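You operate a simulated robot arm through the tools that you are given. There is no shell and no other tool. Be economical: measure what you need, move in short steps, check, and stop when the job is done.

Carry out the task below with a simulated two-armed robot. There is one attempt and no reset: what you move stays moved.

JOB
Put one of the card scraps from the top of the wide table on the top of the steel table. Then put the blue sole on the yellow-legged table away on the top of the size tray. Then open the yellow bar. Keep to this order.

Only the result counts: the job must be done as asked and must still hold three seconds after the hand-in. Knocking over, shifting, dropping, spilling or breaking anything else fails it.

ROBOT AND FRAMES
Two 7-joint arms with two-finger grippers on one trunk, on a base that drives. Base frame: it is fixed to the floor where the robot stands at the start and does not move with it; the origin is under the middle of the robot, x ahead of it, y to its left, z up; the surface under the hand at the start is at about z = 600. Units: mm, degrees, N and s.
The left shoulder is at the start at [50, 191, 1092], the right one opposite. With the tool pointing down near the work surface each hand reaches from about 100 to 700 mm from the robot's upright axis, wherever it stands, measured 20 degrees to its own side. Places, roughly: blue sole [14750, -9750, 750]; card scrap (9x6x2 cm) [500, 0, 600]; top of the size tray [12100, -12400, 900]; top of the steel table [3500, -1000, 800]; yellow bar [2300, 1400, 1000]. Payload 2.69 kg a hand.
The tool frame of a hand sits at the grasp point between the pads (the TCP): z along the fingers, y along the line on which they close. The tips reach 20 mm beyond it. Largest opening 100 mm; the body of the gripper starts 63 mm behind the TCP.
Orientation is that of the tool frame in the base frame, as [roll, pitch, yaw] about the fixed x, y, z axes, in that order (R = Rz(yaw) Ry(pitch) Rx(roll)). With the fingers straight down and closing along the base's y, the tool's x points along the base's -x, its y along +y and its z along -z.

CONTROLS
- The arms move only by the tool apply_moves. It takes "left_motion", "right_motion" or both (then of equal length, played together; a hand with none holds still); each is a list of rows, each a list of 7 numbers: the gripper command, from -1 (fully open) to 1 (shut), values between in proportion, then the shift along the tool's x, y, z in mm, then the turn, a rotation vector about the tool's x, y, z in degrees. In form: [[fingers, tx, ty, tz, wx, wy, wz], ...]. A call has 1 to 10 rows; each row is the pose to reach, as a shift and turn from the pose commanded when the call began, along the tool's axes at that moment. Rows are played at 5 a second. More than 50 mm and 8.6 degrees between two rows, or a gripper value outside its range, and nothing of the call is played. Where a pose cannot be reached the arm comes as near as it can. A force on the tool above 40 N (or 10 N above the force at the start of the call, whichever is more), or a blocked arm, ends the call early, and 0.2 s more pass. The fingers move at their own pace (about 153 mm/s each) and stop on an object; they squeeze with about 29 N. The grip force told is the motor's: it shows also when the fingers shut on nothing. Time passes only in rows, and 0.2 s behind the last, so rows that repeat a pose let the fingers close. The reply holds the time, the measured pose of the TCP, the force on the tool along the base axes, the opening and the grip force, in the units named above and with some noise, with the torque about the TCP (base axes, N m) and any sound that the robot's microphone picked up.
- Cameras (640 x 400 px; columns grow to the right, rows downward): "scene" is now at [120.3, -7.8, 1248]; the picture's right is [-0.11, -0.99, 0.00], its down [-0.69, 0.07, -0.72] and it looks along [0.72, -0.08, -0.69] (base axes); focal length 266 px, centre (320, 200). "left" rides on the left gripper at [70, 19, -99] in its tool frame; the picture's right is [-0.26, 0.97, 0.00], its down [-0.75, -0.20, -0.63] and it looks along [-0.61, -0.16, 0.78] (tool axes); focal length 230 px, centre (320, 200). "right" rides on the right gripper at [70, -19, -99] in its tool frame; the picture's right is [0.26, 0.97, 0.00], its down [-0.75, 0.20, -0.63] and it looks along [-0.61, 0.16, 0.78] (tool axes); focal length 230 px, centre (320, 200). There is no depth. A picture from a camera that has moved, and an enlarged one, comes with that camera's place and axes in the base frame and with its lens.
- grab_frame(camera): a new picture of that camera. No time passes.
- lift_body(by): slides the trunk up (or, below 0, down) by that many mm; the arms and the scene camera ride with it, the base frame stays. It gives what a move gives, with no picture.
- drive_base(legs): drives the robot by 1 to 6 legs, each [ahead, left, turn to the left] in mm, mm and degrees, along the robot's own axes; the way and the turn of a leg run together, so that a leg with both is an arc; at most 1500 mm and 180 degrees a leg. The arms and the cameras ride along, it lands a little off, and it stops where it bumps. It gives what a move gives.
- turn_head(pan, tilt): turns the head with the scene camera to pan (to the left, within 80 degrees either way) and tilt (down, from -29 to 69), counted from straight ahead of the robot. It gives what a move gives.
- close_up(camera, box): a new picture of the part [left, top, right, bottom] of that camera's present view, enlarged. No time passes.
- finish_job(): hands the job in; it is judged then, once.

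Work in short steps. Places have to be worked out from the pictures, the camera data and where the tool is seen: move nearer, look again, correct. Check each grasp and each placing, and mend what went wrong. You have 165 turns and 118 pictures in all, those below and enlarged ones among them. Open the grippers and draw the arms clear of the work before you hand the job in, unless the task says otherwise; then end with one line.

The tools are called after ">>>" as name(argument=value, ...) on one line, values as JSON. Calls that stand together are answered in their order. apply_moves: Moves the arms, as the interface text tells. Its arguments: {"type":"object","properties":{"left_motion":{"type":"array"},"right_motion":{"type":"array"}},"required":[]} The other tools are called the same way: lift_body (by) slides the trunk up or down; drive_base (legs) drives the base; turn_head (pan, tilt) turns the head that bears the scene camera; grab_frame (camera) takes a picture; close_up (camera, box) takes an enlarged picture of a part of a camera's view; finish_job () hands the job in.

At the start:

```text
t: 0.0
left_position: [566.3, 132.6, 870.4]
left_tcp_rot: [-180.0, 0.1, -180.0]
left_ft_force: [0.2, 0.1, -0.5]
left_wrist_torque: [-0.02, 0.01, -0.01]
left_opening: 100.0
left_gripper_force: 0.2
right_position: [365.6, -253.7, 846.6]
right_tcp_rot: [179.9, 0.0, 180.0]
right_ft_force: [0.4, 0.0, 0.1]
right_wrist_torque: [-0.01, -0.01, 0.0]
right_opening: 100.0
right_gripper_force: 0.0
trunk travel left (down, up): [-150.0, 173.0]
robot x, y, heading: [-1.9, -1.5, -0.1]
head pan, tilt: [-6.2, 44.0]
```

scene: 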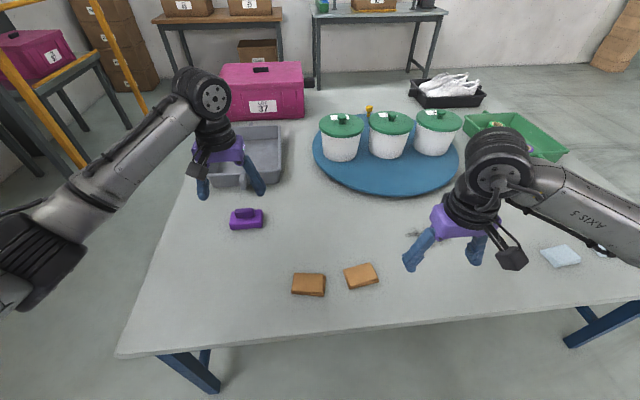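
right: 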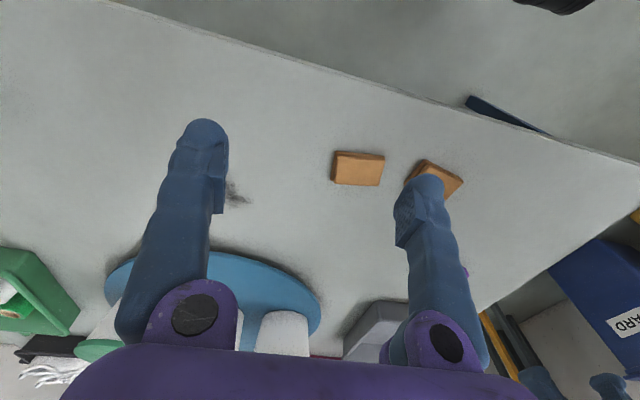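
left: 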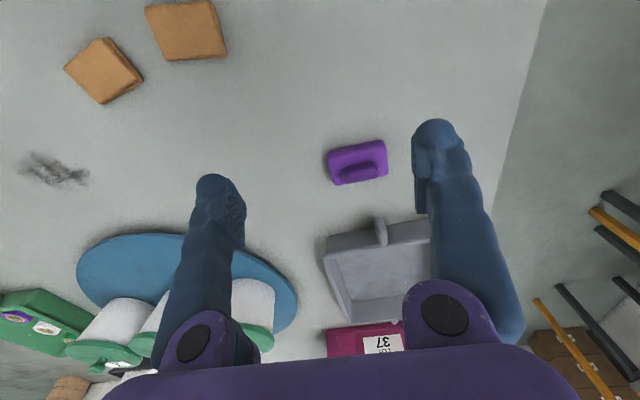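

The two card scraps appear at about [480,-159] and [472,-20]. I'll enlarge the view to get their orientation.

>>> close_up(camera="scene", box=[260, 240, 420, 340])

```text
4.00 times, centred on (340, 290) of scene
camera zoom: at [120.3, -7.8, 1248.0], right [-0.11, -0.99, 0.0], down [-0.69, 0.07, -0.72], along [0.72, -0.08, -0.69], focal length 1064 px, centre (240, -160)
```

zoom: 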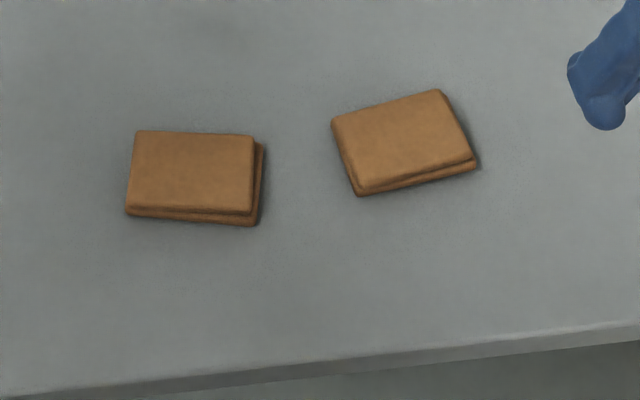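

The right-hand card is centred at about [478,-155], with its short axis at a yaw of about 10°. I'll swing the right hand above it and turn the closing axis along the short side.

>>> apply_moves(right_motion=[[-1, -11.2, 9.9, 12, 0, 0, 8], [-1, -22.4, 19.8, 24, 0, 0, 16], [-1, -33.6, 29.7, 36, 0, 0, 24], [-1, -44.8, 39.6, 48, 0, 0, 32], [-1, -56, 49.5, 60, 0, 0, 40], [-1, -67.2, 59.4, 72, 0, 0, 48], [-1, -78.4, 69.3, 84, 0, 0, 56], [-1, -89.6, 79.2, 96, 0, 0, 64], [-1, -100.8, 89.1, 108, 0, 0, 72], [-1, -112, 99, 120, 0, 0, 80]])

>>> grab_frame(camera="scene")

>>> grab_frame(camera="right")

```text
t: 2.2
left_position: [566.0, 133.1, 870.5]
left_tcp_rot: [180.0, 0.0, 180.0]
left_ft_force: [-0.3, -0.9, 0.3]
left_wrist_torque: [-0.01, 0.02, -0.01]
left_opening: 99.9
left_gripper_force: 0.0
right_position: [478.1, -154.2, 728.3]
right_tcp_rot: [179.9, -0.1, 99.9]
right_ft_force: [0.6, 0.4, -0.1]
right_wrist_torque: [0.0, -0.01, -0.01]
right_opening: 100.0
right_gripper_force: 0.0
trunk travel left (down, up): [-150.0, 173.0]
robot x, y, heading: [1.8, -3.4, -0.1]
head pan, tilt: [-6.2, 44.0]
```

```text
113 pictures are left
camera scene: at [120.5, -7.6, 1248.0], right [-0.11, -0.99, 0.0], down [-0.69, 0.07, -0.72], along [0.72, -0.08, -0.69], focal length 266 px, centre (320, 200)
```

scene: 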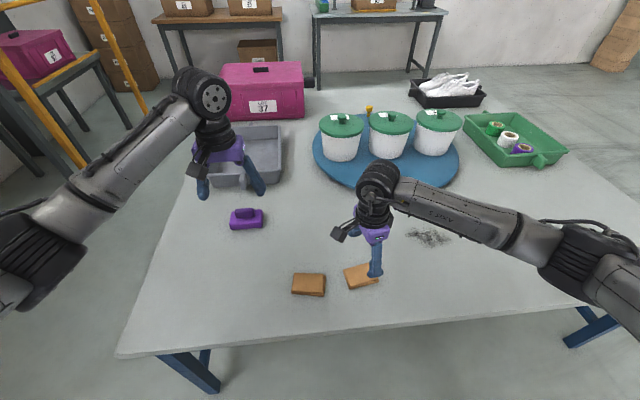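

```text
112 pictures are left
camera right: at [448.4, -87.4, 827.9], right [0.91, 0.42, 0.0], down [0.33, -0.71, 0.63], along [0.26, -0.57, -0.78], focal length 230 px, centre (320, 200)
```

right: 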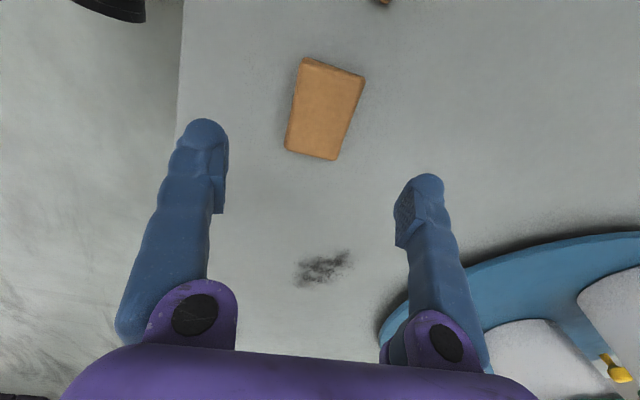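

The wrist camera confirms the card at [479,-150], aligned with the fingers. I'll descend to TCP z≈625 and close.

>>> apply_moves(right_motion=[[-1, 4, 0, 30, 0, 0, 0], [-1, 4, 0, 60, 0, 0, 0], [-1, 4, 0, 85, 0, 0, 0], [-1, 4, 0, 103, 0, 0, 0], [-1, 4, 0, 103, 0, 0, 0], [1, 4, 0, 103, 0, 0, 0], [1, 4, 0, 103, 0, 0, 0], [1, 4, 0, 103, 0, 0, 0]])

```text
t: 4.0
left_position: [564.4, 132.8, 871.9]
left_tcp_rot: [180.0, 0.0, 180.0]
left_ft_force: [0.4, -0.4, 0.5]
left_wrist_torque: [0.02, -0.01, 0.02]
left_opening: 100.1
left_gripper_force: 0.1
right_position: [478.5, -149.6, 627.8]
right_tcp_rot: [179.8, 0.0, 100.0]
right_ft_force: [1.2, -1.4, 19.8]
right_wrist_torque: [0.19, -0.62, -0.08]
right_opening: 52.7
right_gripper_force: 28.7
trunk travel left (down, up): [-150.0, 173.0]
robot x, y, heading: [0.6, 1.4, -0.0]
head pan, tilt: [-6.2, 44.0]
```

Gripped at 52.7 mm opening. I'll lift straight up and check.

>>> apply_moves(right_motion=[[1, 0, 0, -20, 0, 0, 0], [1, 0, 0, -60, 0, 0, 0], [1, 0, 0, -100, 0, 0, 0], [1, 0, 0, -145, 0, 0, 0], [1, 0, 0, -190, 0, 0, 0], [1, 0, 0, -235, 0, 0, 0]])

>>> grab_frame(camera="right")

>>> grab_frame(camera="scene")

```text
t: 5.4
left_position: [564.1, 132.7, 871.1]
left_tcp_rot: [180.0, 0.0, 180.0]
left_ft_force: [-0.5, 0.2, 0.8]
left_wrist_torque: [0.01, -0.02, 0.0]
left_opening: 100.2
left_gripper_force: 0.2
right_position: [476.3, -151.7, 860.5]
right_tcp_rot: [-180.0, 0.0, 100.0]
right_ft_force: [0.3, -0.1, 0.2]
right_wrist_torque: [0.02, 0.0, -0.02]
right_opening: 0.0
right_gripper_force: 28.9
trunk travel left (down, up): [-150.0, 173.0]
robot x, y, heading: [-2.4, 2.1, 0.1]
head pan, tilt: [-6.2, 44.0]
```

```text
111 pictures are left
camera right: at [446.2, -84.3, 960.2], right [0.91, 0.42, 0.0], down [0.33, -0.7, 0.63], along [0.27, -0.57, -0.78], focal length 230 px, centre (320, 200)
```

right: 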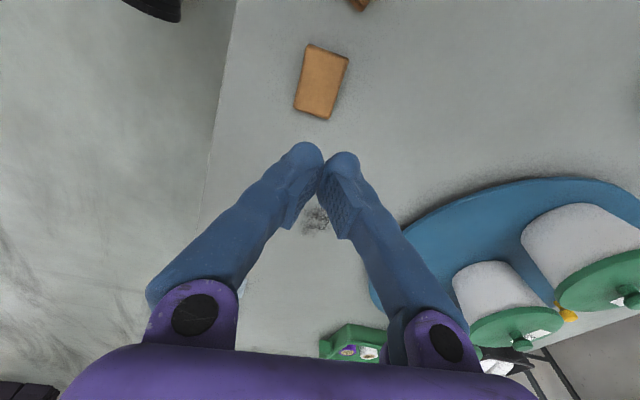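

```text
110 pictures are left
camera scene: at [120.1, -7.6, 1248.0], right [-0.11, -0.99, 0.0], down [-0.69, 0.07, -0.72], along [0.72, -0.08, -0.69], focal length 266 px, centre (320, 200)
```

scene: 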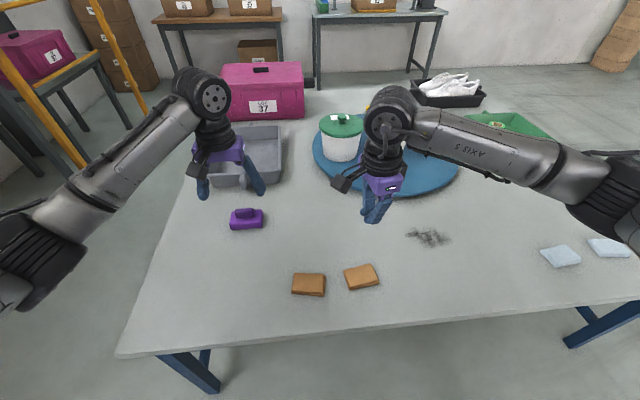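

The card slipped out and still lies at about [479,-150]. I'll go down again in open state and look at the force before closing.

>>> apply_moves(right_motion=[[-1, 0, 0, 45, 0, 0, 0], [-1, 0, 0, 90, 0, 0, 0], [-1, 0, 0, 135, 0, 0, 0], [-1, 0, 0, 180, 0, 0, 0], [-1, 2, 2, 210, 0, 0, 0], [-1, 2, 2, 225, 0, 0, 0], [-1, 2, 2, 232, 0, 0, 0], [-1, 2, 2, 232, 0, 0, 0]])

>>> grab_frame(camera="right")

>>> close_up(camera="scene", box=[280, 200, 440, 300])

```text
t: 7.2
left_position: [565.3, 132.6, 871.9]
left_tcp_rot: [-179.9, -0.1, 179.9]
left_ft_force: [-0.6, 0.2, -0.2]
left_wrist_torque: [0.0, 0.01, 0.02]
left_opening: 99.8
left_gripper_force: 0.1
right_position: [479.0, -148.8, 629.3]
right_tcp_rot: [180.0, 0.1, 100.0]
right_ft_force: [0.5, -1.0, 0.6]
right_wrist_torque: [0.0, 0.04, -0.02]
right_opening: 100.1
right_gripper_force: 0.1
trunk travel left (down, up): [-150.0, 173.0]
robot x, y, heading: [2.3, 3.4, -0.1]
head pan, tilt: [-6.2, 44.0]
```

```text
109 pictures are left
camera right: at [448.4, -82.1, 728.1], right [0.91, 0.42, 0.0], down [0.33, -0.7, 0.63], along [0.27, -0.57, -0.78], focal length 230 px, centre (320, 200)
```

right: 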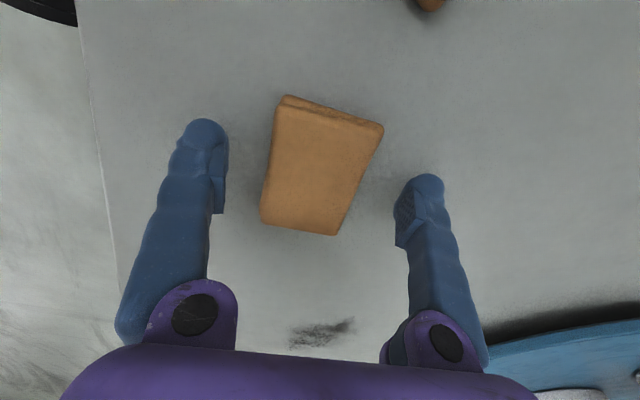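

```text
4.00 times, centred on (360, 250) of scene
camera zoom: at [120.3, -7.8, 1248.0], right [-0.11, -0.99, 0.0], down [-0.69, 0.07, -0.72], along [0.72, -0.08, -0.69], focal length 1064 px, centre (160, 0)
```

zoom: 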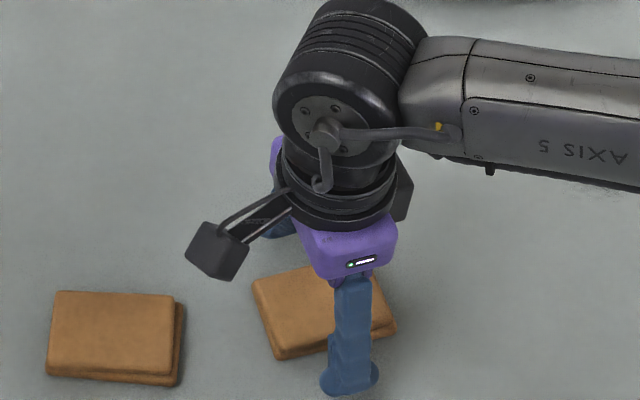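

No contact yet and the card lies centred between the fingers. I'll lower 4 mm and close gently in stages, then look.

>>> apply_moves(right_motion=[[-0.6, 0, 0, 4, 0, 0, 0], [-0.3, 0, 0, 4, 0, 0, 0], [-0.15, 0, 0, 4, 0, 0, 0], [-0.05, 0, 0, 4, 0, 0, 0], [0.1, 0, 0, 4, 0, 0, 0], [0.5, 0, 0, 4, 0, 0, 0], [1, 0, 0, 4, 0, 0, 0], [1, 0, 0, 4, 0, 0, 0]])

>>> grab_frame(camera="right")

```text
t: 9.0
left_position: [563.9, 132.3, 871.8]
left_tcp_rot: [-180.0, 0.1, -180.0]
left_ft_force: [-0.1, 0.5, -0.5]
left_wrist_torque: [0.01, -0.01, 0.01]
left_opening: 99.9
left_gripper_force: 0.0
right_position: [479.1, -147.0, 627.5]
right_tcp_rot: [179.6, 0.0, 100.0]
right_ft_force: [3.3, -0.2, 30.1]
right_wrist_torque: [0.31, -0.95, 0.01]
right_opening: 52.7
right_gripper_force: 28.9
trunk travel left (down, up): [-150.0, 173.0]
robot x, y, heading: [-3.6, -1.0, -0.0]
head pan, tilt: [-6.2, 44.0]
```

```text
107 pictures are left
camera right: at [448.7, -81.2, 727.2], right [0.91, 0.42, 0.01], down [0.32, -0.71, 0.63], along [0.27, -0.57, -0.78], focal length 230 px, centre (320, 200)
```

right: 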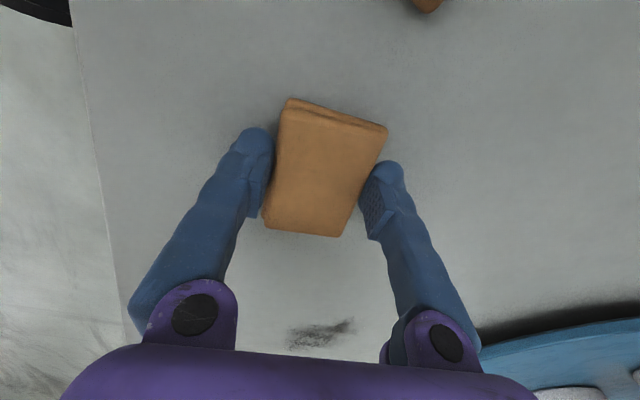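

Both pads are on the card's sides, but a fingertip presses on something. I'll lift slowly and see whether the card comes along.

>>> apply_moves(right_motion=[[1, 0, 0, -1, 0, 0, 0], [1, 0, 0, -2, 0, 0, 0], [1, 0, 0, -4, 0, 0, 0], [1, 0, 0, -6, 0, 0, 0], [1, 0, 0, -9, 0, 0, 0], [1, 0, 0, -12, 0, 0, 0]])

>>> grab_frame(camera="right")

```text
t: 10.4
left_position: [566.5, 133.4, 870.9]
left_tcp_rot: [180.0, 0.0, 179.9]
left_ft_force: [-1.4, 0.8, -0.4]
left_wrist_torque: [0.02, -0.01, -0.04]
left_opening: 99.8
left_gripper_force: 0.0
right_position: [477.4, -148.0, 635.0]
right_tcp_rot: [-179.9, 0.1, 100.0]
right_ft_force: [0.2, -0.8, 0.0]
right_wrist_torque: [0.02, -0.01, 0.01]
right_opening: 52.6
right_gripper_force: 28.8
trunk travel left (down, up): [-150.0, 173.0]
robot x, y, heading: [1.0, -1.9, -0.0]
head pan, tilt: [-6.2, 44.0]
```

```text
106 pictures are left
camera right: at [448.1, -82.3, 734.9], right [0.91, 0.42, 0.0], down [0.33, -0.7, 0.63], along [0.26, -0.57, -0.78], focal length 230 px, centre (320, 200)
```

right: 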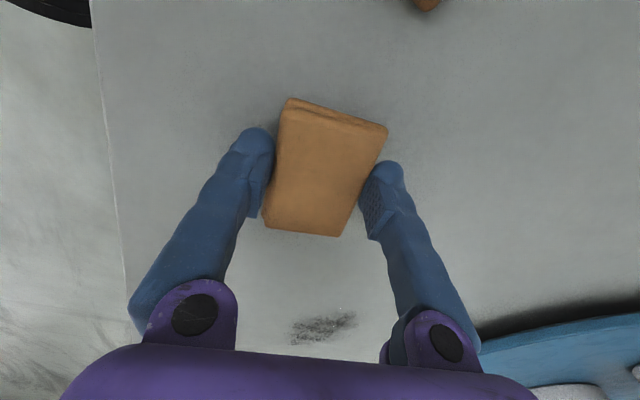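

The card moved up with the fingers. I'll continue lifting slowly.

>>> apply_moves(right_motion=[[1, 0, 0, -5, 0, 0, 0], [1, 0, 0, -12, 0, 0, 0], [1, 0, 0, -22, 0, 0, 0], [1, 0, 0, -34, 0, 0, 0], [1, 0, 0, -47, 0, 0, 0], [1, 0, 0, -60, 0, 0, 0], [1, 0, 0, -74, 0, 0, 0], [1, 0, 0, -87, 0, 0, 0], [1, 0, 0, -95, 0, 0, 0], [1, 0, 0, -100, 0, 0, 0]])

>>> grab_frame(camera="right")

```text
t: 12.6
left_position: [565.8, 133.0, 870.7]
left_tcp_rot: [180.0, 0.1, -180.0]
left_ft_force: [0.0, 0.5, 0.4]
left_wrist_torque: [0.01, 0.01, 0.03]
left_opening: 99.9
left_gripper_force: 0.0
right_position: [477.7, -148.7, 735.6]
right_tcp_rot: [180.0, 0.0, 100.0]
right_ft_force: [0.3, 0.1, 0.0]
right_wrist_torque: [0.0, -0.01, -0.03]
right_opening: 52.4
right_gripper_force: 29.2
trunk travel left (down, up): [-150.0, 173.0]
robot x, y, heading: [1.1, -0.2, 0.2]
head pan, tilt: [-6.2, 44.0]
```

```text
105 pictures are left
camera right: at [448.5, -82.0, 836.0], right [0.91, 0.42, 0.0], down [0.33, -0.7, 0.63], along [0.27, -0.57, -0.78], focal length 230 px, centre (320, 200)
```

right: 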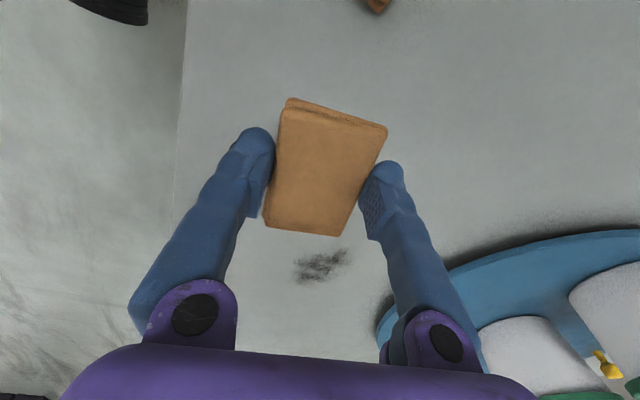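

Held firmly. I'll raise it slowly further and look around for the route.

>>> apply_moves(right_motion=[[1, 0, 0, -10, 0, 0, 0], [1, 0, 0, -25, 0, 0, 0], [1, 0, 0, -42, 0, 0, 0], [1, 0, 0, -60, 0, 0, 0], [1, 0, 0, -78, 0, 0, 0], [1, 0, 0, -96, 0, 0, 0], [1, 0, 0, -114, 0, 0, 0], [1, 0, 0, -130, 0, 0, 0], [1, 0, 0, -143, 0, 0, 0], [1, 0, 0, -150, 0, 0, 0]])

>>> turn_head(pan=-35, tilt=15)

>>> grab_frame(camera="scene")

>>> turn_head(pan=35, tilt=15)

>>> grab_frame(camera="scene")

```text
t: 14.8
left_position: [565.5, 132.5, 870.7]
left_tcp_rot: [-180.0, 0.0, 179.9]
left_ft_force: [0.0, -0.3, 0.2]
left_wrist_torque: [0.02, 0.0, 0.01]
left_opening: 100.0
left_gripper_force: 0.0
right_position: [478.0, -148.7, 886.3]
right_tcp_rot: [-179.9, 0.0, 99.9]
right_ft_force: [0.1, -0.4, 0.6]
right_wrist_torque: [-0.02, 0.02, 0.01]
right_opening: 52.4
right_gripper_force: 28.5
trunk travel left (down, up): [-150.0, 173.0]
robot x, y, heading: [-0.4, -2.9, -0.1]
head pan, tilt: [-6.2, 44.0]
```

```text
t: 15.7
left_position: [564.6, 132.4, 871.0]
left_tcp_rot: [179.9, 0.0, 180.0]
left_ft_force: [0.1, 1.2, 0.9]
left_wrist_torque: [-0.03, 0.0, 0.02]
left_opening: 99.9
left_gripper_force: 0.1
right_position: [477.2, -149.7, 885.2]
right_tcp_rot: [-179.9, 0.0, 100.1]
right_ft_force: [0.1, 0.5, -0.3]
right_wrist_torque: [0.01, -0.02, -0.01]
right_opening: 52.7
right_gripper_force: 29.1
trunk travel left (down, up): [-150.0, 173.0]
robot x, y, heading: [-3.0, 1.8, 0.1]
head pan, tilt: [-35.0, 15.0]
```

```text
104 pictures are left
camera scene: at [115.3, -52.4, 1293.3], right [-0.57, -0.82, 0.0], down [-0.21, 0.15, -0.97], along [0.79, -0.55, -0.26], focal length 266 px, centre (320, 200)
```

scene: 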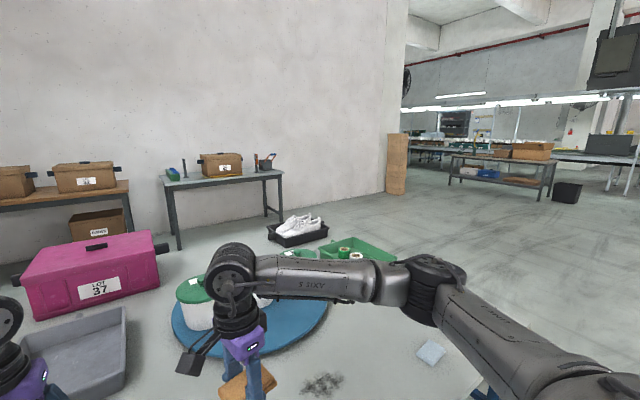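

```text
t: 17.1
left_position: [565.3, 132.1, 870.3]
left_tcp_rot: [179.9, 0.1, -180.0]
left_ft_force: [0.7, -0.6, 0.3]
left_wrist_torque: [-0.04, 0.02, -0.01]
left_opening: 99.9
left_gripper_force: 0.0
right_position: [478.8, -148.9, 885.8]
right_tcp_rot: [-179.9, 0.0, 100.0]
right_ft_force: [0.4, 0.6, -0.2]
right_wrist_torque: [-0.01, -0.02, -0.04]
right_opening: 52.3
right_gripper_force: 29.3
trunk travel left (down, up): [-150.0, 173.0]
robot x, y, heading: [-1.4, -0.6, 0.1]
head pan, tilt: [35.0, 15.0]
```

```text
103 pictures are left
camera scene: at [115.3, 54.6, 1293.4], right [0.57, -0.82, 0.0], down [-0.21, -0.15, -0.97], along [0.79, 0.55, -0.26], focal length 266 px, centre (320, 200)
```

scene: 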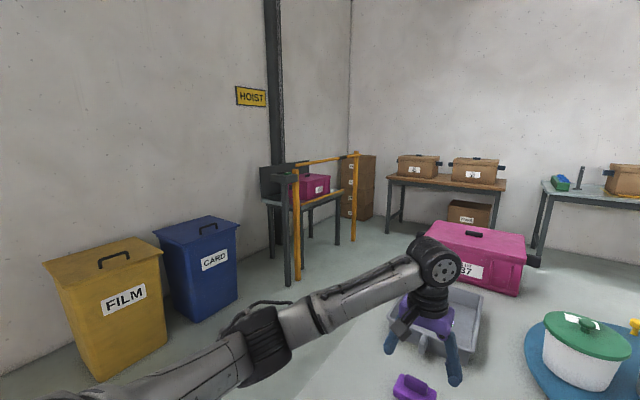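

The steel table is by the back wall at right. I'll look at the extents of the wide table on both sides to plan the drive.

>>> turn_head(pan=-60, tilt=35)

>>> grab_frame(camera="scene")

>>> turn_head(pan=0, tilt=25)

>>> grab_frame(camera="scene")

```text
t: 18.9
left_position: [565.3, 132.1, 870.8]
left_tcp_rot: [-180.0, 0.0, 179.9]
left_ft_force: [-0.6, -0.8, -0.3]
left_wrist_torque: [-0.01, -0.04, 0.01]
left_opening: 99.7
left_gripper_force: 0.1
right_position: [477.6, -149.4, 885.6]
right_tcp_rot: [180.0, 0.0, 100.0]
right_ft_force: [0.3, 0.9, -0.9]
right_wrist_torque: [0.05, 0.04, -0.02]
right_opening: 52.6
right_gripper_force: 28.8
trunk travel left (down, up): [-150.0, 173.0]
robot x, y, heading: [-4.4, 1.7, 0.2]
head pan, tilt: [-60.0, 35.0]
```

```text
102 pictures are left
camera scene: at [82.8, -75.1, 1261.4], right [-0.87, -0.5, 0.0], down [-0.29, 0.5, -0.82], along [0.41, -0.71, -0.57], focal length 266 px, centre (320, 200)
```

scene: 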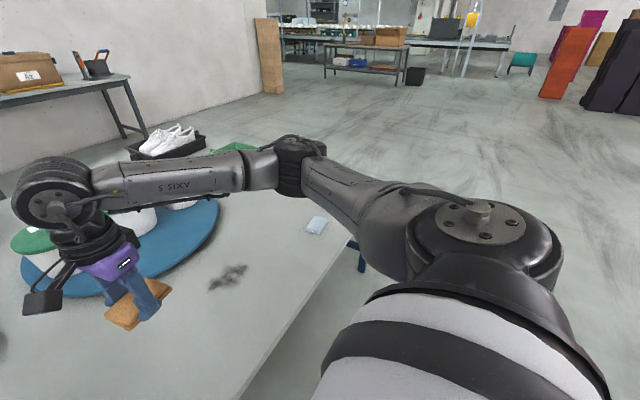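

```text
t: 20.2
left_position: [565.0, 132.8, 868.8]
left_tcp_rot: [-179.9, 0.0, -180.0]
left_ft_force: [0.0, 0.3, -0.3]
left_wrist_torque: [-0.01, 0.02, 0.0]
left_opening: 100.2
left_gripper_force: 0.1
right_position: [479.9, -148.1, 886.1]
right_tcp_rot: [-179.9, 0.1, 100.0]
right_ft_force: [0.3, 1.2, -1.1]
right_wrist_torque: [-0.02, -0.01, 0.0]
right_opening: 52.3
right_gripper_force: 28.8
trunk travel left (down, up): [-150.0, 173.0]
robot x, y, heading: [2.4, -1.2, 0.2]
head pan, tilt: [0.0, 25.0]
```

```text
101 pictures are left
camera scene: at [130.9, 1.0, 1277.1], right [0.0, -1.0, 0.0], down [-0.42, 0.0, -0.91], along [0.91, 0.0, -0.42], focal length 266 px, centre (320, 200)
```

scene: 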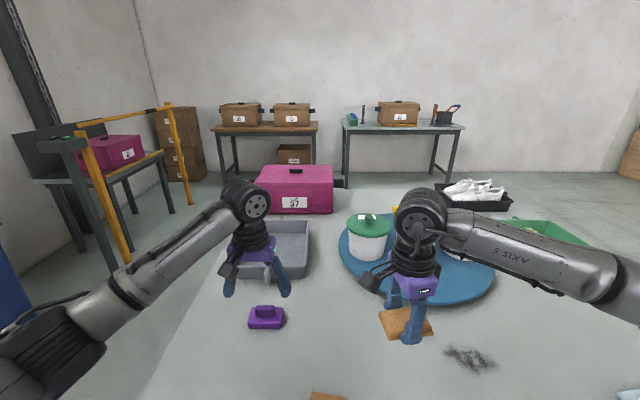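

Route: strafe left to y≈900, go ahead past the wide table between it and the gate, then strafe right. I'll raise the trunk first so the hands clear everything.

>>> lift_body(by=150)

>>> drive_base(legs=[[-100, 0, 0], [0, 920, 0]])

>>> grab_frame(camera="scene")

>>> grab_frame(camera="right")

```text
t: 21.9
left_position: [565.0, 131.8, 1020.9]
left_tcp_rot: [180.0, -0.1, 180.0]
left_ft_force: [0.2, 0.3, -0.9]
left_wrist_torque: [-0.01, -0.01, 0.0]
left_opening: 100.2
left_gripper_force: 0.1
right_position: [479.5, -148.2, 1035.4]
right_tcp_rot: [180.0, 0.1, 100.0]
right_ft_force: [0.1, -0.4, -0.5]
right_wrist_torque: [-0.01, -0.01, 0.0]
right_opening: 52.3
right_gripper_force: 29.2
trunk travel left (down, up): [-300.0, 23.0]
robot x, y, heading: [-0.6, -0.5, -0.1]
head pan, tilt: [0.0, 25.0]
```

```text
t: 31.0
left_position: [467.6, 1044.6, 1021.0]
left_tcp_rot: [180.0, 0.1, 179.8]
left_ft_force: [-0.1, 0.2, 0.0]
left_wrist_torque: [0.02, 0.0, 0.01]
left_opening: 100.2
left_gripper_force: 0.1
right_position: [378.5, 763.0, 1035.6]
right_tcp_rot: [-180.0, 0.0, 99.8]
right_ft_force: [0.6, 0.5, -0.4]
right_wrist_torque: [0.0, 0.02, 0.0]
right_opening: 52.3
right_gripper_force: 28.7
trunk travel left (down, up): [-300.0, 23.0]
robot x, y, heading: [-99.7, 913.3, -0.2]
head pan, tilt: [0.0, 25.0]
```

```text
100 pictures are left
camera scene: at [32.7, 913.9, 1427.2], right [0.0, -1.0, 0.0], down [-0.42, 0.0, -0.91], along [0.91, 0.0, -0.42], focal length 266 px, centre (320, 200)
```

scene: 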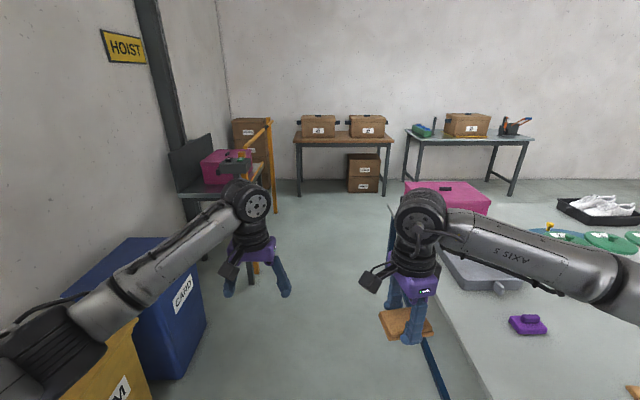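

```text
99 pictures are left
camera right: at [350.1, 829.5, 1135.4], right [0.91, 0.42, 0.0], down [0.33, -0.71, 0.63], along [0.26, -0.57, -0.78], focal length 230 px, centre (320, 200)
```

right: 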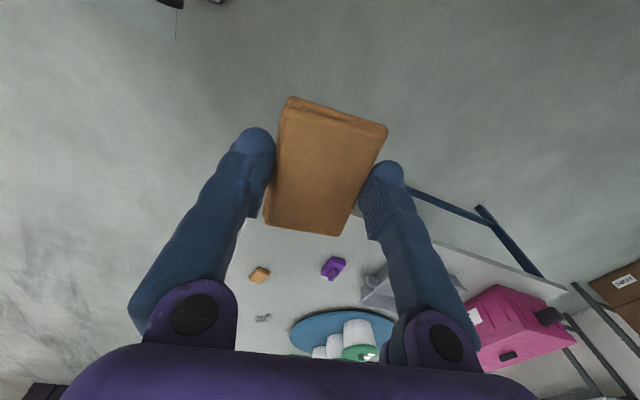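

Corridor looks clear and the card is steady. Steel table front is at about x=3300, y -270…-1640, z≈790; I'll drive ahead to x≈2500.

>>> drive_base(legs=[[1300, 0, 0], [1300, 0, 0]])

>>> turn_head(pan=-75, tilt=35)

>>> grab_frame(camera="scene")

```text
t: 43.7
left_position: [3077.5, 1022.4, 1019.1]
left_tcp_rot: [-180.0, 0.0, 179.5]
left_ft_force: [0.7, -1.0, -0.3]
left_wrist_torque: [0.02, 0.01, 0.02]
left_opening: 100.2
left_gripper_force: 0.0
right_position: [2986.9, 741.1, 1034.2]
right_tcp_rot: [180.0, 0.1, 99.5]
right_ft_force: [0.7, 0.4, -0.4]
right_wrist_torque: [0.02, 0.0, 0.0]
right_opening: 52.4
right_gripper_force: 29.2
trunk travel left (down, up): [-300.0, 23.0]
robot x, y, heading: [2513.1, 895.4, -0.5]
head pan, tilt: [0.0, 25.0]
```

```text
t: 45.2
left_position: [3077.0, 1021.6, 1020.6]
left_tcp_rot: [180.0, 0.0, 179.5]
left_ft_force: [0.5, 0.3, 0.6]
left_wrist_torque: [-0.02, 0.01, -0.01]
left_opening: 100.0
left_gripper_force: 0.0
right_position: [2988.2, 741.0, 1036.0]
right_tcp_rot: [-180.0, 0.1, 99.4]
right_ft_force: [-0.3, 0.7, 0.5]
right_wrist_torque: [-0.02, 0.01, -0.01]
right_opening: 52.5
right_gripper_force: 29.1
trunk travel left (down, up): [-300.0, 23.0]
robot x, y, heading: [2511.1, 893.8, -0.6]
head pan, tilt: [-75.0, 35.0]
```

```text
98 pictures are left
camera scene: at [2571.1, 810.3, 1411.4], right [-0.97, -0.25, 0.0], down [-0.14, 0.56, -0.82], along [0.2, -0.79, -0.57], focal length 266 px, centre (320, 200)
```

scene: 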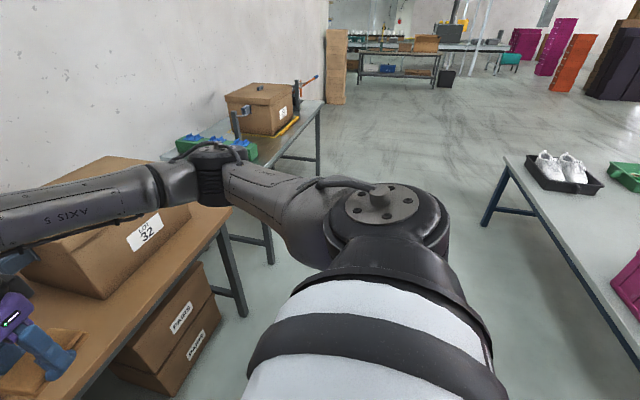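

The wide table's back edge is x≈1745 and the wall tables' fronts x≈3120, so the aisle at x≈2510 is fine. I'll strafe right 1500 and look at the steel table.

>>> drive_base(legs=[[0, -1500, 0.5]])

>>> turn_head(pan=-10, tilt=30)

>>> grab_frame(camera="scene")

```text
t: 58.5
left_position: [3060.0, -477.9, 1022.0]
left_tcp_rot: [-180.0, 0.0, 179.3]
left_ft_force: [0.7, -0.1, -0.3]
left_wrist_torque: [-0.01, -0.01, 0.0]
left_opening: 99.9
left_gripper_force: 0.1
right_position: [2970.2, -758.6, 1036.5]
right_tcp_rot: [180.0, 0.0, 99.4]
right_ft_force: [-0.3, -0.1, -0.5]
right_wrist_torque: [0.01, -0.03, 0.05]
right_opening: 52.3
right_gripper_force: 28.7
trunk travel left (down, up): [-300.0, 23.0]
robot x, y, heading: [2495.5, -603.6, -0.7]
head pan, tilt: [-75.0, 35.0]
```

```text
t: 59.9
left_position: [3061.8, -480.0, 1021.0]
left_tcp_rot: [-179.9, 0.0, 179.3]
left_ft_force: [-0.6, -0.9, 0.8]
left_wrist_torque: [0.03, 0.01, 0.05]
left_opening: 100.1
left_gripper_force: 0.0
right_position: [2970.6, -759.8, 1036.3]
right_tcp_rot: [179.9, 0.0, 99.4]
right_ft_force: [-0.1, -0.3, 0.0]
right_wrist_torque: [-0.01, 0.0, -0.01]
right_opening: 52.2
right_gripper_force: 29.0
trunk travel left (down, up): [-300.0, 23.0]
robot x, y, heading: [2491.8, -606.3, -0.5]
head pan, tilt: [-10.0, 30.0]
```

```text
97 pictures are left
camera scene: at [2621.4, -620.7, 1419.2], right [-0.19, -0.98, 0.0], down [-0.49, 0.09, -0.87], along [0.85, -0.16, -0.5], focal length 266 px, centre (320, 200)
```

scene: 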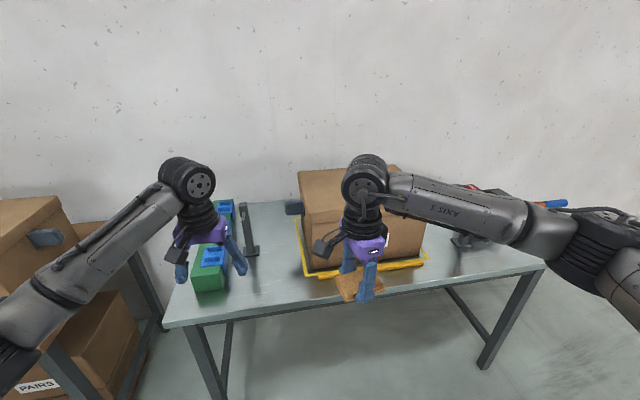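

The gap between the green holder and the yellow-taped box, around [3180,-575], is free. I'll drive so the right hand is above it.

>>> drive_base(legs=[[0, 180, 0.6], [205, 0, 0]])

>>> grab_frame(camera="scene")

>>> grab_frame(camera="right")

```text
t: 63.3
left_position: [3265.5, -293.9, 1021.3]
left_tcp_rot: [180.0, 0.0, 179.7]
left_ft_force: [0.2, -0.1, -1.4]
left_wrist_torque: [-0.01, 0.02, -0.03]
left_opening: 99.9
left_gripper_force: 0.0
right_position: [3177.6, -573.9, 1035.6]
right_tcp_rot: [-180.0, 0.0, 99.8]
right_ft_force: [-0.5, -0.5, -1.0]
right_wrist_torque: [0.03, 0.04, 0.03]
right_opening: 52.3
right_gripper_force: 29.0
trunk travel left (down, up): [-300.0, 23.0]
robot x, y, heading: [2700.0, -422.8, -0.1]
head pan, tilt: [-10.0, 30.0]
```

```text
96 pictures are left
camera scene: at [2827.6, -439.2, 1419.1], right [-0.18, -0.98, 0.0], down [-0.49, 0.09, -0.87], along [0.85, -0.15, -0.5], focal length 266 px, centre (320, 200)
```

scene: 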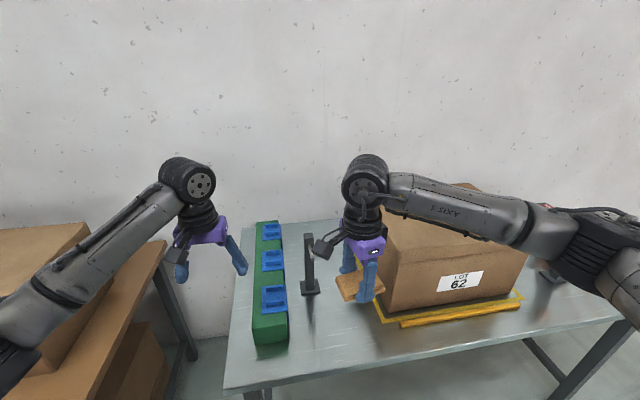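

```text
95 pictures are left
camera right: at [3147.9, -507.8, 1135.2], right [0.91, 0.42, 0.0], down [0.33, -0.71, 0.63], along [0.26, -0.57, -0.78], focal length 230 px, centre (320, 200)
```

right: 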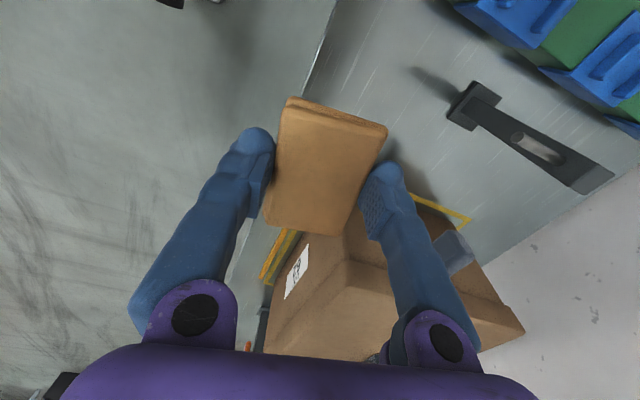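

The spot below is clear of the green holder, rod and tape. I'll descend gently to about z=850.

>>> apply_moves(right_motion=[[1, 2, 3, 0, 0, 0, 0], [1, 8, 10, 20, 0, 0, 0], [1, 8, 10, 42, 0, 0, 0], [1, 8, 10, 64, 0, 0, 0], [1, 8, 10, 86, 0, 0, 0], [1, 8, 10, 108, 0, 0, 0], [1, 8, 10, 130, 0, 0, 0], [1, 8, 10, 150, 0, 0, 0], [1, 8, 10, 168, 0, 0, 0], [1, 8, 10, 180, 0, 0, 0]])

>>> grab_frame(camera="right")

>>> grab_frame(camera="scene")

```text
t: 65.5
left_position: [3265.2, -293.8, 1020.7]
left_tcp_rot: [179.9, 0.0, 179.7]
left_ft_force: [-0.7, -0.2, 0.3]
left_wrist_torque: [0.01, -0.03, -0.03]
left_opening: 100.2
left_gripper_force: 0.2
right_position: [3185.3, -564.9, 855.1]
right_tcp_rot: [179.9, 0.1, 99.9]
right_ft_force: [0.4, -0.1, -1.4]
right_wrist_torque: [0.01, 0.04, -0.02]
right_opening: 52.5
right_gripper_force: 29.3
trunk travel left (down, up): [-300.0, 23.0]
robot x, y, heading: [2698.1, -422.7, -0.1]
head pan, tilt: [-10.0, 30.0]
```

```text
94 pictures are left
camera right: at [3156.0, -498.0, 955.0], right [0.91, 0.42, 0.0], down [0.32, -0.71, 0.63], along [0.26, -0.57, -0.78], focal length 230 px, centre (320, 200)
```

right: 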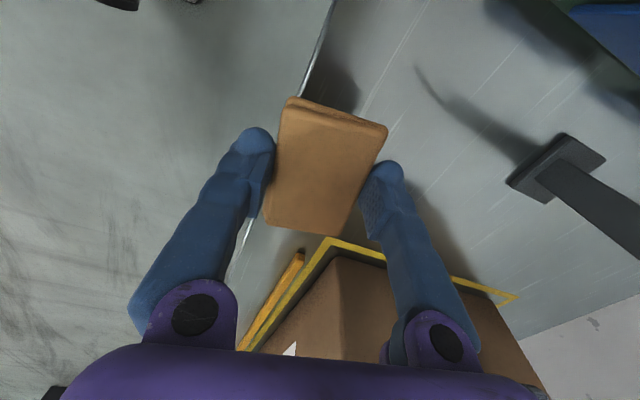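

```text
93 pictures are left
camera scene: at [2827.0, -439.2, 1419.2], right [-0.18, -0.98, 0.0], down [-0.49, 0.09, -0.87], along [0.85, -0.15, -0.5], focal length 266 px, centre (320, 200)
```

scene: 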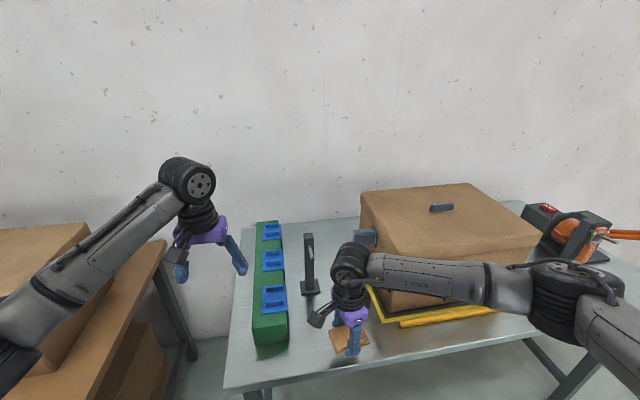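

The two views together put the steel top at z≈755 with its front edge at x≈3163, so the card would overhang here. I'll shift it inward to [3218,-548], then descend partway.

>>> apply_moves(right_motion=[[1, 3, 9, 0, 0, 0, 0], [1, 7, 22, 0, 0, 0, 0], [1, 11, 35, 0, 0, 0, 0], [1, 11, 35, 8, 0, 0, 0], [1, 11, 35, 18, 0, 0, 0], [1, 11, 35, 28, 0, 0, 0], [1, 11, 35, 38, 0, 0, 0], [1, 11, 35, 46, 0, 0, 0]])

>>> grab_frame(camera="right")

>>> grab_frame(camera="scene")

```text
t: 67.3
left_position: [3265.6, -292.8, 1019.9]
left_tcp_rot: [180.0, 0.0, 179.9]
left_ft_force: [0.4, 0.1, 0.1]
left_wrist_torque: [-0.01, 0.0, 0.01]
left_opening: 99.7
left_gripper_force: 0.0
right_position: [3218.0, -548.6, 810.0]
right_tcp_rot: [-179.9, -0.1, 99.9]
right_ft_force: [-0.4, 0.1, -0.1]
right_wrist_torque: [-0.05, 0.0, -0.02]
right_opening: 52.4
right_gripper_force: 29.4
trunk travel left (down, up): [-300.0, 23.0]
robot x, y, heading: [2693.2, -425.1, -0.3]
head pan, tilt: [-10.0, 30.0]
```

```text
92 pictures are left
camera right: at [3188.4, -481.7, 908.9], right [0.91, 0.42, 0.0], down [0.33, -0.7, 0.63], along [0.26, -0.57, -0.78], focal length 230 px, centre (320, 200)
```

right: 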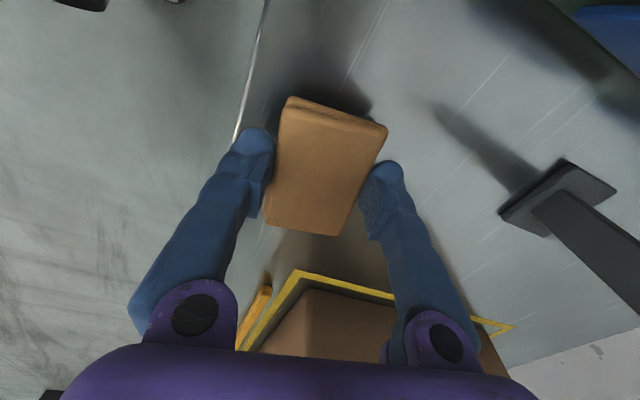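

```text
91 pictures are left
camera scene: at [2827.0, -439.2, 1419.2], right [-0.18, -0.98, 0.0], down [-0.49, 0.09, -0.87], along [0.85, -0.15, -0.5], focal length 266 px, centre (320, 200)
```

scene: 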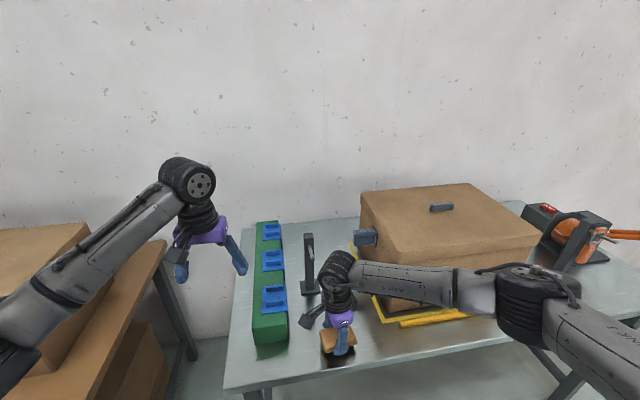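

The card is now fully over the top (edge x≈3160). I'll lower in small steps to find contact.

>>> apply_moves(right_motion=[[1, 0, 0, 6, 0, 0, 0], [1, 0, 0, 12, 0, 0, 0], [1, 0, 0, 17, 0, 0, 0], [1, 0, 0, 21, 0, 0, 0], [1, 0, 0, 24, 0, 0, 0], [1, 0, 0, 26, 0, 0, 0]])

>>> grab_frame(camera="right")

```text
t: 68.7
left_position: [3262.5, -292.6, 1023.0]
left_tcp_rot: [180.0, 0.2, 179.7]
left_ft_force: [0.4, -0.6, -0.1]
left_wrist_torque: [0.02, -0.01, 0.01]
left_opening: 100.1
left_gripper_force: 0.0
right_position: [3218.3, -547.4, 789.1]
right_tcp_rot: [179.6, 0.0, 99.8]
right_ft_force: [-3.0, -5.0, 31.2]
right_wrist_torque: [0.07, -0.21, -0.05]
right_opening: 52.4
right_gripper_force: 28.4
trunk travel left (down, up): [-300.0, 23.0]
robot x, y, heading: [2698.2, -428.9, -0.1]
head pan, tilt: [-10.0, 30.0]
```

```text
90 pictures are left
camera right: at [3188.3, -480.9, 887.9], right [0.91, 0.42, 0.01], down [0.32, -0.71, 0.63], along [0.27, -0.57, -0.78], focal length 230 px, centre (320, 200)
```

right: 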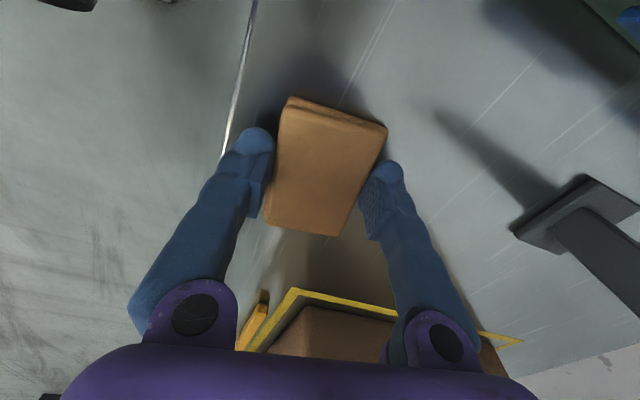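

Contact with the top at TCP z≈789. I'll relax the pressure slightly, open, then rise straight up.

>>> apply_moves(right_motion=[[1, 0, 0, -4, 0, 0, 0], [0.0, 0, 0, -4, 0, 0, 0], [-0.5, 0, 0, -4, 0, 0, 0], [-0.9, 0, 0, -4, 0, 0, 0], [-0.9, 0, 0, -15, 0, 0, 0], [-0.9, 0, 0, -40, 0, 0, 0], [-0.9, 0, 0, -80, 0, 0, 0], [-0.9, 0, 0, -125, 0, 0, 0], [-0.9, 0, 0, -170, 0, 0, 0], [-0.9, 0, 0, -215, 0, 0, 0]])

>>> grab_frame(camera="scene")

>>> grab_frame(camera="right")

```text
t: 70.9
left_position: [3265.4, -293.4, 1021.0]
left_tcp_rot: [-180.0, -0.1, 179.9]
left_ft_force: [-0.6, 0.2, 0.1]
left_wrist_torque: [0.02, -0.01, 0.03]
left_opening: 100.0
left_gripper_force: 0.0
right_position: [3218.8, -549.3, 999.6]
right_tcp_rot: [-180.0, -0.1, 99.7]
right_ft_force: [0.6, -0.5, 0.4]
right_wrist_torque: [-0.03, -0.01, 0.0]
right_opening: 95.1
right_gripper_force: 0.1
trunk travel left (down, up): [-300.0, 23.0]
robot x, y, heading: [2701.2, -420.5, -0.1]
head pan, tilt: [-10.0, 30.0]
```

```text
89 pictures are left
camera scene: at [2826.4, -438.9, 1419.2], right [-0.18, -0.98, 0.0], down [-0.49, 0.09, -0.87], along [0.85, -0.15, -0.5], focal length 266 px, centre (320, 200)
```

scene: 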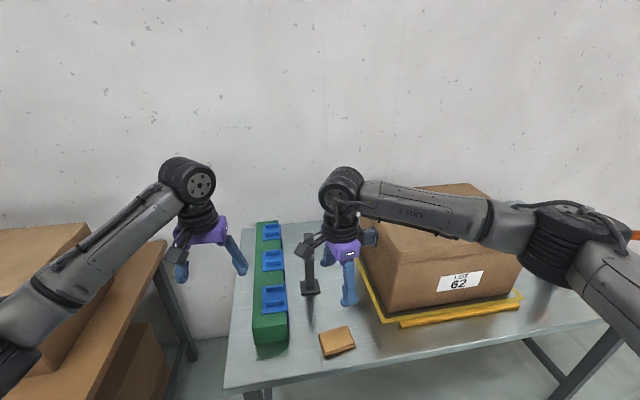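

```text
88 pictures are left
camera right: at [3188.7, -482.2, 1099.7], right [0.91, 0.42, 0.0], down [0.33, -0.71, 0.63], along [0.26, -0.57, -0.78], focal length 230 px, centre (320, 200)
```

right: 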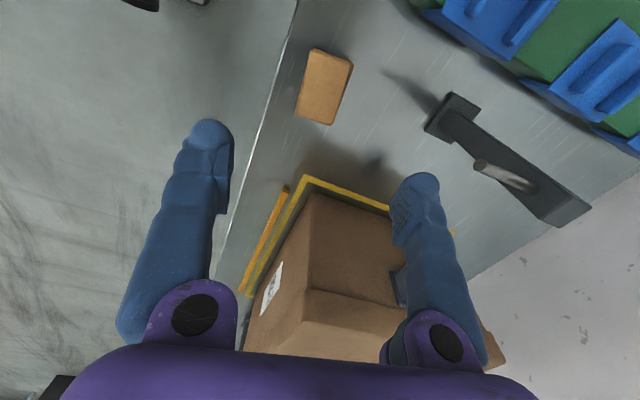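

The card rests squarely on the steel table. Now I back off, then tuck both hands for the long drive.

>>> drive_base(legs=[[-260, 0, 0]])

>>> apply_moves(right_motion=[[-0.9, -4, -19, 0, 0, 0, -8], [-0.9, -8, -38, 0, 0, 0, -16], [-0.9, -11, -57, 0, 0, 0, -24], [-0.9, -15, -76, 0, 0, 0, -32], [-0.9, -19, -95, 0, 0, 0, -40], [-0.9, -23, -113, 0, 0, 0, -48], [-0.9, -27, -132, 0, 0, 0, -56], [-0.9, -30, -151, 0, 0, 0, -64], [-0.9, -34, -170, 0, 0, 0, -72], [-0.9, -38, -189, 0, 0, 0, -80]], left_motion=[[-1, 20, 5, 0, 0, 0, 0], [-1, 40, 10, 0, 0, 0, 0], [-1, 60, 15, 0, 0, 0, 0], [-1, 80, 20, 0, 0, 0, 0], [-1, 100, 25, 0, 0, 0, 0], [-1, 120, 30, 0, 0, 0, 0], [-1, 140, 35, 0, 0, 0, 0], [-1, 160, 40, 0, 0, 0, 0], [-1, 180, 45, 0, 0, 0, 0], [-1, 200, 50, 0, 0, 0, 0]])

>>> drive_base(legs=[[0, 0, -90]])

>>> turn_head(pan=0, tilt=10)

>>> grab_frame(camera="scene")

```text
t: 72.8
left_position: [3004.4, -292.8, 1020.8]
left_tcp_rot: [180.0, 0.0, 179.9]
left_ft_force: [0.2, 0.0, -0.4]
left_wrist_torque: [-0.01, 0.0, -0.01]
left_opening: 100.1
left_gripper_force: 0.0
right_position: [2959.2, -546.5, 999.0]
right_tcp_rot: [-179.9, 0.0, 99.9]
right_ft_force: [-1.2, 1.7, 0.3]
right_wrist_torque: [0.01, -0.02, 0.01]
right_opening: 94.9
right_gripper_force: 0.0
trunk travel left (down, up): [-300.0, 23.0]
robot x, y, heading: [2443.1, -426.1, -0.2]
head pan, tilt: [-10.0, 30.0]
```

```text
t: 75.0
left_position: [2805.5, -240.8, 1021.2]
left_tcp_rot: [-180.0, 0.0, 179.9]
left_ft_force: [0.0, -0.2, 0.2]
left_wrist_torque: [-0.01, 0.02, 0.03]
left_opening: 100.0
left_gripper_force: 0.1
right_position: [2780.9, -617.3, 998.8]
right_tcp_rot: [180.0, 0.1, -180.0]
right_ft_force: [-0.8, -0.4, 0.7]
right_wrist_torque: [-0.03, 0.02, -0.01]
right_opening: 94.9
right_gripper_force: 0.1
trunk travel left (down, up): [-300.0, 23.0]
robot x, y, heading: [2439.3, -426.2, 0.0]
head pan, tilt: [-10.0, 30.0]
```

```text
t: 79.1
left_position: [2626.4, -784.6, 1020.2]
left_tcp_rot: [180.0, 0.0, 90.7]
left_ft_force: [-0.7, 0.5, -0.8]
left_wrist_torque: [0.0, 0.0, 0.0]
left_opening: 99.8
left_gripper_force: 0.0
right_position: [2250.6, -765.6, 999.2]
right_tcp_rot: [-180.0, 0.0, 90.5]
right_ft_force: [0.6, -0.3, 0.2]
right_wrist_torque: [0.0, -0.01, 0.03]
right_opening: 94.7
right_gripper_force: 0.1
trunk travel left (down, up): [-300.0, 23.0]
robot x, y, heading: [2438.6, -421.6, -89.3]
head pan, tilt: [-10.0, 30.0]
```

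```text
t: 80.0
left_position: [2625.8, -785.7, 1019.8]
left_tcp_rot: [-180.0, 0.1, 90.6]
left_ft_force: [0.5, 0.2, 0.4]
left_wrist_torque: [0.01, -0.01, -0.03]
left_opening: 100.1
left_gripper_force: 0.0
right_position: [2251.0, -765.8, 999.2]
right_tcp_rot: [-179.9, 0.0, 90.6]
right_ft_force: [0.5, -0.7, -0.5]
right_wrist_torque: [0.0, -0.03, -0.01]
right_opening: 94.8
right_gripper_force: 0.1
trunk travel left (down, up): [-300.0, 23.0]
robot x, y, heading: [2440.8, -418.5, -89.7]
head pan, tilt: [0.0, 10.0]
```

```text
87 pictures are left
camera scene: at [2441.0, -555.3, 1451.5], right [-1.0, -0.01, 0.0], down [0.0, 0.17, -0.98], along [0.01, -0.98, -0.17], focal length 266 px, centre (320, 200)
```

scene: 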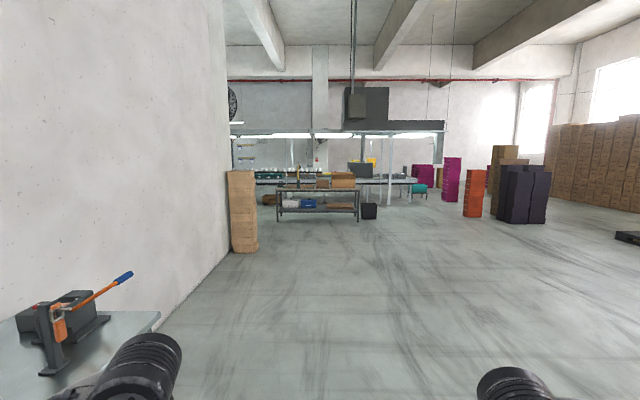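

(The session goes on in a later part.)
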